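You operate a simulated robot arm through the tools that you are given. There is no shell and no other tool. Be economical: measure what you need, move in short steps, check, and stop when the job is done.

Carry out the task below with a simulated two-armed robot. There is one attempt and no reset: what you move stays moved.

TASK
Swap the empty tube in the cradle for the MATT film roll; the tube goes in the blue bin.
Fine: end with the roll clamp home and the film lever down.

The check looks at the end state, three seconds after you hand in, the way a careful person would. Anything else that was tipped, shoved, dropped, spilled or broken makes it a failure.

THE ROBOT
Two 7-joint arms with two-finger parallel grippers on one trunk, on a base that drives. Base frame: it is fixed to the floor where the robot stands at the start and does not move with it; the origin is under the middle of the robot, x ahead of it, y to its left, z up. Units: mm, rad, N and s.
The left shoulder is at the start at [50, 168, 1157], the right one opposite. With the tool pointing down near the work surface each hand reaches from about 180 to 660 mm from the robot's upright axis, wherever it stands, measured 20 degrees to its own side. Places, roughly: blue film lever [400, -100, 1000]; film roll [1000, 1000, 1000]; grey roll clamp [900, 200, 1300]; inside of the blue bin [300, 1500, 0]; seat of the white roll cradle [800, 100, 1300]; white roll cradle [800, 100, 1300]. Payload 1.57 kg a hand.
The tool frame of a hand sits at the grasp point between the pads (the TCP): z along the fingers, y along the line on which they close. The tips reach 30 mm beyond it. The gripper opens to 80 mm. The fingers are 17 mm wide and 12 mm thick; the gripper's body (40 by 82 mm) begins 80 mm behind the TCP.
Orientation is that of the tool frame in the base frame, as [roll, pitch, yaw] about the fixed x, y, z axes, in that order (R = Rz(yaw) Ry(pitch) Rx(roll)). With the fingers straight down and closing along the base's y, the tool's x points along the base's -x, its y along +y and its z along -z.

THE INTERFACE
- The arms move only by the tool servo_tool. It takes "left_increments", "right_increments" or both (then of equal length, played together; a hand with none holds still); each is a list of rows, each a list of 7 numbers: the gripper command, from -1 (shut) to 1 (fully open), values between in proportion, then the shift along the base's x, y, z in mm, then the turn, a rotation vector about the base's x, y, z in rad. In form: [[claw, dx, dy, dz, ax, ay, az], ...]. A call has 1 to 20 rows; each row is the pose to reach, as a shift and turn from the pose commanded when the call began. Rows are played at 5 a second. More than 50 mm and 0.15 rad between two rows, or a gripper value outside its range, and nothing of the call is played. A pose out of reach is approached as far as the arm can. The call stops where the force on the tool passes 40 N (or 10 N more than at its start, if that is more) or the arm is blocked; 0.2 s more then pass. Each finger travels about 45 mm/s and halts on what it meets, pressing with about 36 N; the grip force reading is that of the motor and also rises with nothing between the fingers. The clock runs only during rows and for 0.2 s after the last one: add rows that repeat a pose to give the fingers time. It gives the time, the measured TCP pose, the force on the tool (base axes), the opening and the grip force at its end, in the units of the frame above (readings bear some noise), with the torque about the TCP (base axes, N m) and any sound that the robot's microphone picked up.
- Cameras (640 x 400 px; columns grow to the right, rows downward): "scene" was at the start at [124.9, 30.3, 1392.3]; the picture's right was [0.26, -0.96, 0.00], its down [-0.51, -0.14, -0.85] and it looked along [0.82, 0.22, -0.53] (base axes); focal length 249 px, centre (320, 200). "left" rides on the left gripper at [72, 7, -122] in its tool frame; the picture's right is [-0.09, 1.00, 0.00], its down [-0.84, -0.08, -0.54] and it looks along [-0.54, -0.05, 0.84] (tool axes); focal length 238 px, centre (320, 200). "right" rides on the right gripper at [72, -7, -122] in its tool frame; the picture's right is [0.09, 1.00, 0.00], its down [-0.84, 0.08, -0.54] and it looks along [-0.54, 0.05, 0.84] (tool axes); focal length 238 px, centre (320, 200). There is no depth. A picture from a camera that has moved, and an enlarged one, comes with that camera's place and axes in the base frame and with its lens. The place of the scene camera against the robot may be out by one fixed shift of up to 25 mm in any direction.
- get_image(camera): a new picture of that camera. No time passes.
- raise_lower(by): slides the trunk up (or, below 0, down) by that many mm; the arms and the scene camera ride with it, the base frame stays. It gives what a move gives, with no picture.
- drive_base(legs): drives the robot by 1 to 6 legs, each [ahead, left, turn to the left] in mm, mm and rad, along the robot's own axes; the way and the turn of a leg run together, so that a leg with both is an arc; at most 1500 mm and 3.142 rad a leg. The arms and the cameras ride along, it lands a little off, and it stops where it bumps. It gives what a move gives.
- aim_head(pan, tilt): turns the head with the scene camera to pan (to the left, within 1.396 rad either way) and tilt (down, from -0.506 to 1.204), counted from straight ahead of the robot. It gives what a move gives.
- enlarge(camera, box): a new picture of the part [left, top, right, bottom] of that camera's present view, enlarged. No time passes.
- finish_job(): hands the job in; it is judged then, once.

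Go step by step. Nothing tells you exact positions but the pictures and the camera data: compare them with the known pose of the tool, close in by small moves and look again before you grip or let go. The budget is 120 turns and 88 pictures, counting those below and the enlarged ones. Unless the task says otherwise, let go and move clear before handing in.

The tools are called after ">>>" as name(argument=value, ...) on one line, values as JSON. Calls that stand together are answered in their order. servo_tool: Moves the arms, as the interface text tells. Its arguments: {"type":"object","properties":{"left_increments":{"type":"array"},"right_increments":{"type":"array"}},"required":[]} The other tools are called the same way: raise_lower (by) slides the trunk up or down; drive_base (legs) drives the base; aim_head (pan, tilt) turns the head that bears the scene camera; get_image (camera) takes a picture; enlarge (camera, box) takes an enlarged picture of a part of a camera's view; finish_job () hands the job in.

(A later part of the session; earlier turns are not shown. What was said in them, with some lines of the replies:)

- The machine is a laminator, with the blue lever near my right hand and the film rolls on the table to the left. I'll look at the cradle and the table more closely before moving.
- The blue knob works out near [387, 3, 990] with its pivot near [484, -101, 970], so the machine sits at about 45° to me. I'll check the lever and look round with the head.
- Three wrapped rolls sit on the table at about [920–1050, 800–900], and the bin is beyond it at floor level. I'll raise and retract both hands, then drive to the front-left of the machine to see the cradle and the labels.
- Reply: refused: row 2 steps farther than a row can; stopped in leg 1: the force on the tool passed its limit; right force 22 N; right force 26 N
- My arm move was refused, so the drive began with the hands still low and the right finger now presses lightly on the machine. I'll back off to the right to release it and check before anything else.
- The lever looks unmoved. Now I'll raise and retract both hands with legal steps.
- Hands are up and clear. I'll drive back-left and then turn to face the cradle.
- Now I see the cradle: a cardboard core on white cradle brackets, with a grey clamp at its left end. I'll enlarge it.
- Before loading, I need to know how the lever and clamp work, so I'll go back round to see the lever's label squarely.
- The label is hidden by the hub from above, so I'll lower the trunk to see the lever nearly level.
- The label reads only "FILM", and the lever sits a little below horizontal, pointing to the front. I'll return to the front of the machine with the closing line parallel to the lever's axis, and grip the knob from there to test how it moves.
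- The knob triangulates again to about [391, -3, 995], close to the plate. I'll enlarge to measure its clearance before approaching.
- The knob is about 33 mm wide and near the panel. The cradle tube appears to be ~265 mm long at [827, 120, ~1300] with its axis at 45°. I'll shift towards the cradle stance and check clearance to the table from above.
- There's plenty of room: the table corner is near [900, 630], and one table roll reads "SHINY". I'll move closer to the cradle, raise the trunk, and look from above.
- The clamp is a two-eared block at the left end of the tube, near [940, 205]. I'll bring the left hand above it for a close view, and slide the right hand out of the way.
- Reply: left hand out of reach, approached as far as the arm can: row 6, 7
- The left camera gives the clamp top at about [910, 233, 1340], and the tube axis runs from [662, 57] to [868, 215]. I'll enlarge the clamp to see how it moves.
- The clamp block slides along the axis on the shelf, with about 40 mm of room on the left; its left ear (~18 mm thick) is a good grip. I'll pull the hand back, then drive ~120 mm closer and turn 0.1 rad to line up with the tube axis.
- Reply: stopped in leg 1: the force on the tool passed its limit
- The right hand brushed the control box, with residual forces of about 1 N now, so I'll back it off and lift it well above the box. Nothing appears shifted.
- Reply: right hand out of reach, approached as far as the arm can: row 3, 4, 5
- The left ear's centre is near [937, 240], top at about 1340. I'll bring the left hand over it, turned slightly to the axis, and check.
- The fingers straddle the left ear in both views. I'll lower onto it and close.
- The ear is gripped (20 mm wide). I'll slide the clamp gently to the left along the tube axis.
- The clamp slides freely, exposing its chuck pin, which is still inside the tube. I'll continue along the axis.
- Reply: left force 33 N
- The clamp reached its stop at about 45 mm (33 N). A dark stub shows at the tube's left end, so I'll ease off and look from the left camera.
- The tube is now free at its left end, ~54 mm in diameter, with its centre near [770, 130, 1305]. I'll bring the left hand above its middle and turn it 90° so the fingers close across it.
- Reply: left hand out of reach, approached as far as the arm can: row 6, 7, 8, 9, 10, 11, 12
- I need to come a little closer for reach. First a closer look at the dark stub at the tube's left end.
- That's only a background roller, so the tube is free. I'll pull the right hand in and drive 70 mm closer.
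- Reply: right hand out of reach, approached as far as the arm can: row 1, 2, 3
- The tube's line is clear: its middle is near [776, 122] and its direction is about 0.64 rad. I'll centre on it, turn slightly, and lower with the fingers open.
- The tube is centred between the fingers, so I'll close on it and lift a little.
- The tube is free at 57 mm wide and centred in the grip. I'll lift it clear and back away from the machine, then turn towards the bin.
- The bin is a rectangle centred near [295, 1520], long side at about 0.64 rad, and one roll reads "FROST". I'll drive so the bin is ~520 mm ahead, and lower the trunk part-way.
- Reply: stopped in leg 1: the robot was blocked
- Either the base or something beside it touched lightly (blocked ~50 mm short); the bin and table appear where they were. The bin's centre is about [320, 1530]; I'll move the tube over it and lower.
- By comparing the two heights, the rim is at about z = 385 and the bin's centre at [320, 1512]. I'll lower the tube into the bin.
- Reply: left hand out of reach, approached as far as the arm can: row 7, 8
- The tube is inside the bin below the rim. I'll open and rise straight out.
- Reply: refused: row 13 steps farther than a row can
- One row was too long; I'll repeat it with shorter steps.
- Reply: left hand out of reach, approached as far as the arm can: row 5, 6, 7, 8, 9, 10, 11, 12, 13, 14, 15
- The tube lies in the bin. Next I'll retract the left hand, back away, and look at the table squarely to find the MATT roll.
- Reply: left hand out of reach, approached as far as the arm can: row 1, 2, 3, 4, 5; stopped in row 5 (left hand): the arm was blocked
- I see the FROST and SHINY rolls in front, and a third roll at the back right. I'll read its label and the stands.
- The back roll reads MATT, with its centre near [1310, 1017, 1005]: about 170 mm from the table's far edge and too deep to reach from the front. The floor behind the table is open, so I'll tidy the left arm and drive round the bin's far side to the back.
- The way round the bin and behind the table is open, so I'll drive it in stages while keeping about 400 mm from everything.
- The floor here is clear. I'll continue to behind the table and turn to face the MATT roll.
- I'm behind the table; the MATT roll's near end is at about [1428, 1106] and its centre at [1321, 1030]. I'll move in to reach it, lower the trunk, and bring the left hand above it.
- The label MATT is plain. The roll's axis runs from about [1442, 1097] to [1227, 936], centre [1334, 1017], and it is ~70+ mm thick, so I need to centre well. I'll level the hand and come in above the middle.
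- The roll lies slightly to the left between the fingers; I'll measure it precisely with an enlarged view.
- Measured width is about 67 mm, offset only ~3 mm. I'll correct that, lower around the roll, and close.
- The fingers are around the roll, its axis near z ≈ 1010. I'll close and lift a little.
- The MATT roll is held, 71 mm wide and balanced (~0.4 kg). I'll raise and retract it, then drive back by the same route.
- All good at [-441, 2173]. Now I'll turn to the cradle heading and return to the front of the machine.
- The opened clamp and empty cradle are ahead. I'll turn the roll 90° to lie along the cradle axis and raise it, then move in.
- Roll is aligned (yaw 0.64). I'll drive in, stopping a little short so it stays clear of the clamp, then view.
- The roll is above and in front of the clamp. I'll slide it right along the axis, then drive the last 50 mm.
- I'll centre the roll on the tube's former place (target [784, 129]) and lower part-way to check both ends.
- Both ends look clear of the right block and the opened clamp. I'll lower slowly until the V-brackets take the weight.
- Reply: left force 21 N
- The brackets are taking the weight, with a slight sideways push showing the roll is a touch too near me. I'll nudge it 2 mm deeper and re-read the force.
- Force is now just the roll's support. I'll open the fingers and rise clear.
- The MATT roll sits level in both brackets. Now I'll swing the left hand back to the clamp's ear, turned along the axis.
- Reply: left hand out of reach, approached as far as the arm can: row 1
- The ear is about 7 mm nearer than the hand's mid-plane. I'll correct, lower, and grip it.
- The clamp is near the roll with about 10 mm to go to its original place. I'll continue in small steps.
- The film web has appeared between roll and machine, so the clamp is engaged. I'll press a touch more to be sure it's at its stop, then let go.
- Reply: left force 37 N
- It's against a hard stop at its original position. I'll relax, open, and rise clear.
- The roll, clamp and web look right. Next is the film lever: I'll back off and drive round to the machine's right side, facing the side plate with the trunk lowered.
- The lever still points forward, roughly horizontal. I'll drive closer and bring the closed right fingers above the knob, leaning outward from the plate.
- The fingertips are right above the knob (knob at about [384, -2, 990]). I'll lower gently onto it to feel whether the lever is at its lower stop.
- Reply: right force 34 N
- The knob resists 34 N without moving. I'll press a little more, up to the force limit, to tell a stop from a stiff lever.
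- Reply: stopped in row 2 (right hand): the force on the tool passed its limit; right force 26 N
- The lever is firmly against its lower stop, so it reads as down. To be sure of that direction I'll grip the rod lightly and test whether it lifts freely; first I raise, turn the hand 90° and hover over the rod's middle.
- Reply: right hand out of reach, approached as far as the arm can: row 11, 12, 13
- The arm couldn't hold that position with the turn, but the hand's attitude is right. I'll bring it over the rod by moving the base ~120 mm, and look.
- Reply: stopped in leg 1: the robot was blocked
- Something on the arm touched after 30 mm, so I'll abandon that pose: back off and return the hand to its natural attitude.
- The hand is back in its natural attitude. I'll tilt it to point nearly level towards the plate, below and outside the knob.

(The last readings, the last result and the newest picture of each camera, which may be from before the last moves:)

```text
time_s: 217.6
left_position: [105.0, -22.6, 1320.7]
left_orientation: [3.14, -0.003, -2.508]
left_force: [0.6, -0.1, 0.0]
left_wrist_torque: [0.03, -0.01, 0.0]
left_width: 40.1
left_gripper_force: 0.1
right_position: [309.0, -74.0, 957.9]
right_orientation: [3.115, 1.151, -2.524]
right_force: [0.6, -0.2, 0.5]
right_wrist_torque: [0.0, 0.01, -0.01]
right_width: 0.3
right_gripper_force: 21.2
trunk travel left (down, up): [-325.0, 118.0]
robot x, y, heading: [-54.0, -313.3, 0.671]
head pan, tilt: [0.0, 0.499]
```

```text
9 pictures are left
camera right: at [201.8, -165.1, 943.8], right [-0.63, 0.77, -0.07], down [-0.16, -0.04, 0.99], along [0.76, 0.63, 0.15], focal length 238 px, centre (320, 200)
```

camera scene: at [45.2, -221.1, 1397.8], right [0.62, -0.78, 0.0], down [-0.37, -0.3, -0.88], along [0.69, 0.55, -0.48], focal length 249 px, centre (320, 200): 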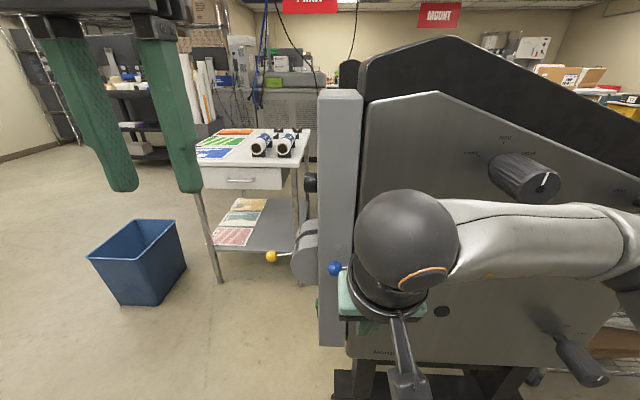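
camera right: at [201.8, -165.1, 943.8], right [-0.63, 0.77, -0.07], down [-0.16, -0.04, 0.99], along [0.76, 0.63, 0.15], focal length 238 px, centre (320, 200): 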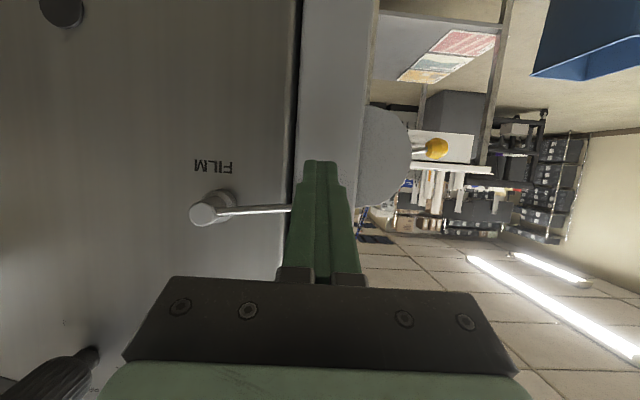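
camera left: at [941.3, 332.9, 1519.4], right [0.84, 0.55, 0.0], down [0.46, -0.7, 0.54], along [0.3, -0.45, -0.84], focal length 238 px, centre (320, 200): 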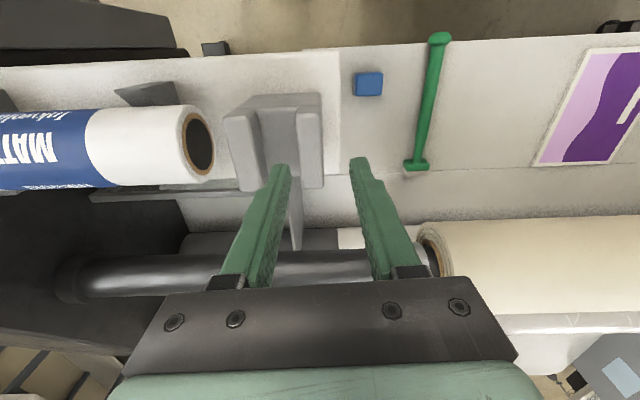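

From this level view the rod slopes ~7° down from hub (z ≈ 1008) to knob (z ≈ 991), as it did at the start. I'll slide the closed fingers under the knob and lift gently.

>>> servo_tool(right_increments=[[-1, 25, 20, 0, 0, 0, 0], [-1, 50, 40, 0, 0, 0, 0], [-1, 70, 55, 0, 0, 0, 0], [-1, 70, 55, 7, 0, 0, 0], [-1, 70, 55, 12, 0, 0, 0], [-1, 70, 55, 17, 0, 0, 0], [-1, 70, 55, 22, 0, 0, 0], [-1, 70, 55, 27, 0, 0, 0]])

>>> get_image(camera="right")

```text
time_s: 219.4
left_position: [105.3, -23.3, 1321.2]
left_orientation: [3.139, -0.005, -2.51]
left_force: [-0.6, -0.5, -0.9]
left_wrist_torque: [-0.01, -0.01, -0.01]
left_width: 40.0
left_gripper_force: 0.0
right_position: [379.3, -20.4, 987.7]
right_orientation: [3.117, 1.151, -2.523]
right_force: [0.4, 0.6, -0.1]
right_wrist_torque: [-0.02, 0.0, -0.01]
right_width: 0.0
right_gripper_force: 21.0
trunk travel left (down, up): [-325.0, 118.0]
robot x, y, heading: [-56.2, -305.5, 0.672]
head pan, tilt: [0.0, 0.499]
```

```text
8 pictures are left
camera right: at [272.2, -111.2, 973.0], right [-0.63, 0.78, -0.07], down [-0.16, -0.04, 0.99], along [0.76, 0.63, 0.15], focal length 238 px, centre (320, 200)
```

right: 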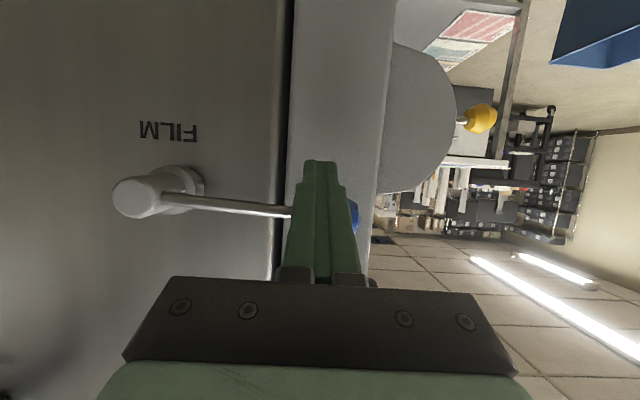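

The knob rose with almost no resistance, so the lower stop really is the "down" position. Now I'll lower again and see whether the lever follows.

>>> servo_tool(right_increments=[[-1, 0, 0, -8, 0, 0, 0], [-1, 0, 0, -16, 0, 0, 0], [-1, 0, 0, -24, 0, 0, 0], [-1, 0, 0, -34, 0, 0, 0], [-1, -35, -27, -34, 0, 0, 0], [-1, -70, -55, -34, 0, 0, 0]])

>>> get_image(camera="right")

```text
time_s: 220.8
left_position: [104.9, -23.3, 1321.5]
left_orientation: [3.14, -0.006, -2.508]
left_force: [0.6, 0.1, 0.8]
left_wrist_torque: [0.02, 0.0, -0.01]
left_width: 39.8
left_gripper_force: 0.1
right_position: [308.9, -77.1, 954.9]
right_orientation: [3.115, 1.15, -2.524]
right_force: [0.2, -0.2, 0.2]
right_wrist_torque: [-0.02, 0.01, 0.02]
right_width: 0.1
right_gripper_force: 20.7
trunk travel left (down, up): [-325.0, 118.0]
robot x, y, heading: [-60.9, -312.1, 0.672]
head pan, tilt: [0.0, 0.499]
```

```text
7 pictures are left
camera right: at [202.7, -167.9, 940.7], right [-0.63, 0.78, -0.07], down [-0.16, -0.04, 0.99], along [0.76, 0.63, 0.15], focal length 238 px, centre (320, 200)
```

right: 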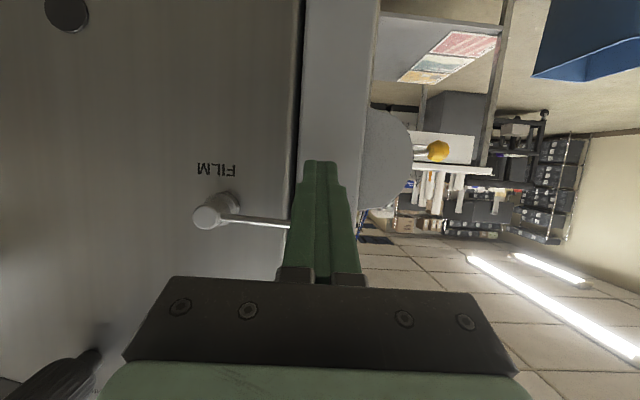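

The lever stays where it's left, so it is now ~20 mm raised. I'll go above the knob and press it back down to its stop.

>>> servo_tool(right_increments=[[-1, 0, 0, 45, 0, 0, 0], [-1, 0, 0, 90, 0, 0, 0], [-1, 0, 0, 120, 0, 0, 0], [-1, 35, 28, 120, 0, 0, 0], [-1, 70, 57, 120, 0, 0, 0], [-1, 70, 57, 105, 0, 0, 0], [-1, 70, 57, 95, 0, 0, 0], [-1, 70, 57, 87, 0, 0, 0], [-1, 70, 57, 80, 0, 0, 0], [-1, 70, 57, 74, 0, 0, 0], [-1, 70, 57, 69, 0, 0, 0], [-1, 70, 57, 65, 0, 0, 0], [-1, 70, 57, 61, 0, 0, 0], [-1, 70, 57, 57, 0, 0, 0]])

```text
time_s: 223.8
left_position: [104.8, -25.1, 1320.3]
left_orientation: [3.138, -0.001, -2.509]
left_force: [0.0, 0.6, -0.2]
left_wrist_torque: [0.0, 0.01, -0.04]
left_width: 39.7
left_gripper_force: 0.1
right_position: [378.5, -17.4, 1016.6]
right_orientation: [3.105, 1.164, -2.536]
right_force: [0.6, 0.9, 22.5]
right_wrist_torque: [0.39, -0.35, -0.02]
right_width: 0.2
right_gripper_force: 21.1
trunk travel left (down, up): [-325.0, 118.0]
robot x, y, heading: [-51.9, -312.1, 0.673]
head pan, tilt: [0.0, 0.499]
```

Contact with 22 N near the former stop height; I'll press a bit more to be sure it is fully home.

>>> servo_tool(right_increments=[[-1, 0, 0, -3, 0, 0, 0], [-1, 0, 0, -3, 0, 0, 0], [-1, 0, 0, -3, 0, 0, 0]])

>>> servo_tool(right_increments=[[-1, 0, 0, 20, 0, 0, 0], [-1, 0, 0, 50, 0, 0, 0], [-1, -30, -24, 70, 0, 0, 0], [-1, -65, -52, 70, 0, 0, 0], [-1, -90, -72, 30, 0, 0, 0], [-1, -105, -85, -10, 0, 0, 0]])

>>> get_image(camera="right")

```text
time_s: 224.6
left_position: [103.7, -25.3, 1322.3]
left_orientation: [3.139, 0.0, -2.509]
left_force: [0.2, 0.0, -0.1]
left_wrist_torque: [0.03, -0.01, -0.03]
left_width: 40.2
left_gripper_force: 0.1
right_position: [379.3, -16.4, 1015.7]
right_orientation: [3.103, 1.172, -2.536]
right_force: [5.2, -1.1, 32.3]
right_wrist_torque: [0.52, -0.49, -0.11]
right_width: 0.0
right_gripper_force: 21.3
trunk travel left (down, up): [-325.0, 118.0]
robot x, y, heading: [-56.9, -309.9, 0.678]
head pan, tilt: [0.0, 0.499]
```

```text
refused: row 5 steps farther than a row can; nothing moved
```

```text
6 pictures are left
camera right: at [271.9, -107.9, 997.9], right [-0.63, 0.78, -0.07], down [-0.18, -0.05, 0.98], along [0.76, 0.63, 0.17], focal length 238 px, centre (320, 200)
```

right: 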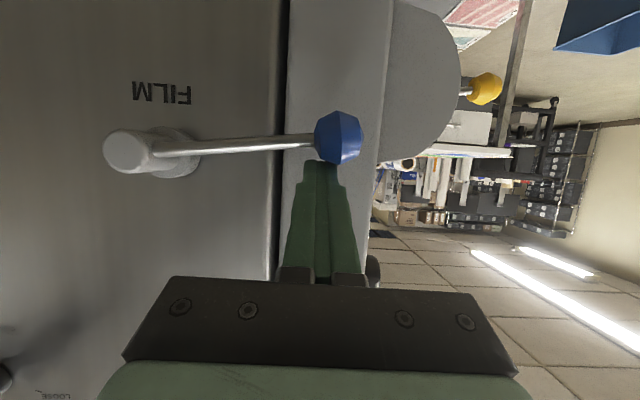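

The knob is pressed onto its stop (32 N, lever sloping down). I'll lift off and withdraw.

>>> servo_tool(right_increments=[[-1, 0, 0, 20, 0, 0, 0], [-1, 0, 0, 50, 0, 0, 0], [-1, -28, -22, 65, 0, 0, 0], [-1, -58, -46, 65, 0, 0, 0], [-1, -85, -68, 40, 0, 0, 0], [-1, -100, -80, 5, 0, 0, 0]])

>>> get_image(camera="right")

```text
time_s: 226.0
left_position: [104.4, -22.1, 1320.9]
left_orientation: [3.14, -0.003, -2.507]
left_force: [-1.0, -0.1, 0.4]
left_wrist_torque: [0.02, 0.04, 0.01]
left_width: 40.1
left_gripper_force: 0.1
right_position: [277.7, -97.8, 1012.0]
right_orientation: [3.113, 1.151, -2.526]
right_force: [-1.3, 0.5, -0.2]
right_wrist_torque: [0.03, 0.0, -0.02]
right_width: 0.1
right_gripper_force: 21.2
trunk travel left (down, up): [-325.0, 118.0]
robot x, y, heading: [-56.2, -310.5, 0.674]
head pan, tilt: [0.0, 0.499]
```

```text
5 pictures are left
camera right: at [169.8, -189.4, 997.7], right [-0.63, 0.78, -0.07], down [-0.16, -0.04, 0.99], along [0.76, 0.63, 0.15], focal length 238 px, centre (320, 200)
```

right: 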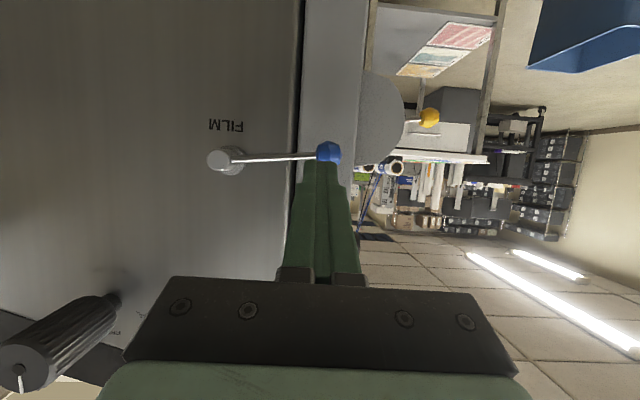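

The lever is down at its stop again, with the hand clear. I'll back off and take one last look at the cradle from a raised view.

>>> drive_base(legs=[[-200, 0, 0], [340, 266, -0.3]])

>>> raise_lower(by=115)

>>> aim_head(pan=-0.25, tilt=0.3)

>>> get_image(camera="scene")

```text
time_s: 229.8
left_position: [183.5, 188.0, 1321.3]
left_orientation: [3.14, -0.004, -2.812]
left_force: [0.4, 0.0, 0.2]
left_wrist_torque: [0.0, 0.01, -0.02]
left_width: 39.8
left_gripper_force: 0.1
right_position: [325.6, 66.3, 1011.4]
right_orientation: [3.117, 1.15, -2.828]
right_force: [-0.7, -0.3, 0.5]
right_wrist_torque: [-0.02, -0.03, 0.0]
right_width: 0.0
right_gripper_force: 22.0
trunk travel left (down, up): [-325.0, 118.0]
robot x, y, heading: [-54.0, -32.4, 0.366]
head pan, tilt: [0.0, 0.499]
```

```text
time_s: 231.2
left_position: [183.2, 188.3, 1435.8]
left_orientation: [3.14, -0.003, -2.812]
left_force: [-0.3, -0.6, -0.5]
left_wrist_torque: [-0.02, 0.04, 0.02]
left_width: 39.9
left_gripper_force: 0.0
right_position: [324.9, 65.3, 1126.5]
right_orientation: [3.116, 1.148, -2.828]
right_force: [-0.1, -0.4, -0.5]
right_wrist_torque: [-0.02, 0.0, -0.01]
right_width: 0.0
right_gripper_force: 21.0
trunk travel left (down, up): [-440.0, 3.0]
robot x, y, heading: [-55.3, -41.5, 0.368]
head pan, tilt: [0.0, 0.499]
```

```text
time_s: 232.0
left_position: [183.5, 188.9, 1436.0]
left_orientation: [3.139, -0.005, -2.811]
left_force: [-0.5, -0.4, -0.3]
left_wrist_torque: [0.02, -0.03, 0.01]
left_width: 40.0
left_gripper_force: 0.0
right_position: [325.2, 65.9, 1127.1]
right_orientation: [3.114, 1.149, -2.827]
right_force: [-0.1, -0.6, 0.1]
right_wrist_torque: [0.01, -0.01, 0.0]
right_width: 0.0
right_gripper_force: 21.6
trunk travel left (down, up): [-440.0, 3.0]
robot x, y, heading: [-58.0, -35.9, 0.369]
head pan, tilt: [-0.25, 0.3]
```

```text
4 pictures are left
camera scene: at [72.7, -3.6, 1531.1], right [0.12, -0.99, 0.0], down [-0.29, -0.04, -0.96], along [0.95, 0.11, -0.3], focal length 249 px, centre (320, 200)
```

scene: 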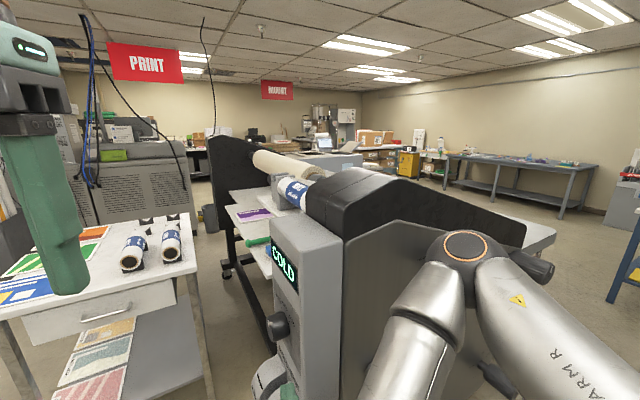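

The roll is still in place under its clamp. I'll back away so the hands are clear of the panel, then hand in.

>>> drive_base(legs=[[-200, 0, 0]])

>>> enlarge(camera="scene", box=[200, 130, 400, 290])

```text
time_s: 233.6
left_position: [-4.5, 116.6, 1436.8]
left_orientation: [3.138, -0.002, -2.808]
left_force: [-1.0, 0.7, 0.7]
left_wrist_torque: [0.02, -0.01, 0.02]
left_width: 40.3
left_gripper_force: 0.0
right_position: [138.3, -6.4, 1125.0]
right_orientation: [3.114, 1.149, -2.825]
right_force: [-0.6, 0.3, -0.4]
right_wrist_torque: [-0.01, 0.0, -0.03]
right_width: 0.1
right_gripper_force: 21.6
trunk travel left (down, up): [-440.0, 3.0]
robot x, y, heading: [-239.8, -105.0, 0.367]
head pan, tilt: [-0.25, 0.3]
```

```text
2.50 times, centred on (300, 210) of scene
camera zoom: at [-114.1, -75.6, 1531.3], right [0.12, -0.99, 0.0], down [-0.29, -0.04, -0.96], along [0.95, 0.12, -0.3], focal length 622 px, centre (370, 175)
```

zoom: 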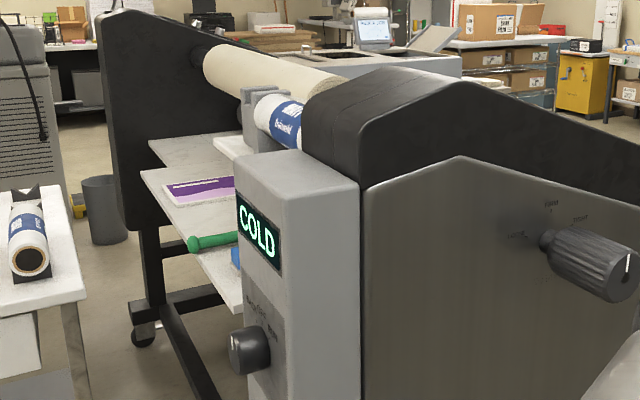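

The MATT roll is clamped in the cradle, the tube is in the bin, the lever is down and both hands are clear. I'm handing in now.

>>> finish_job()

```text
The job is handed in.
```

The MATT roll is in the cradle with the clamp pushed back to its home stop, the film lever is down on its stop, and the empty tube is in the blue bin.

The robot bumped things lightly a few times. Its right hand pressed on the machine by the film lever early on, and later brushed the control box. Its base or arm was also stopped short twice, once between the bin and the table and once by the side plate. In the pictures after each, I saw nothing tipped or clearly moved. The bin may have shifted by up to about 2 cm, which is within what I could measure.
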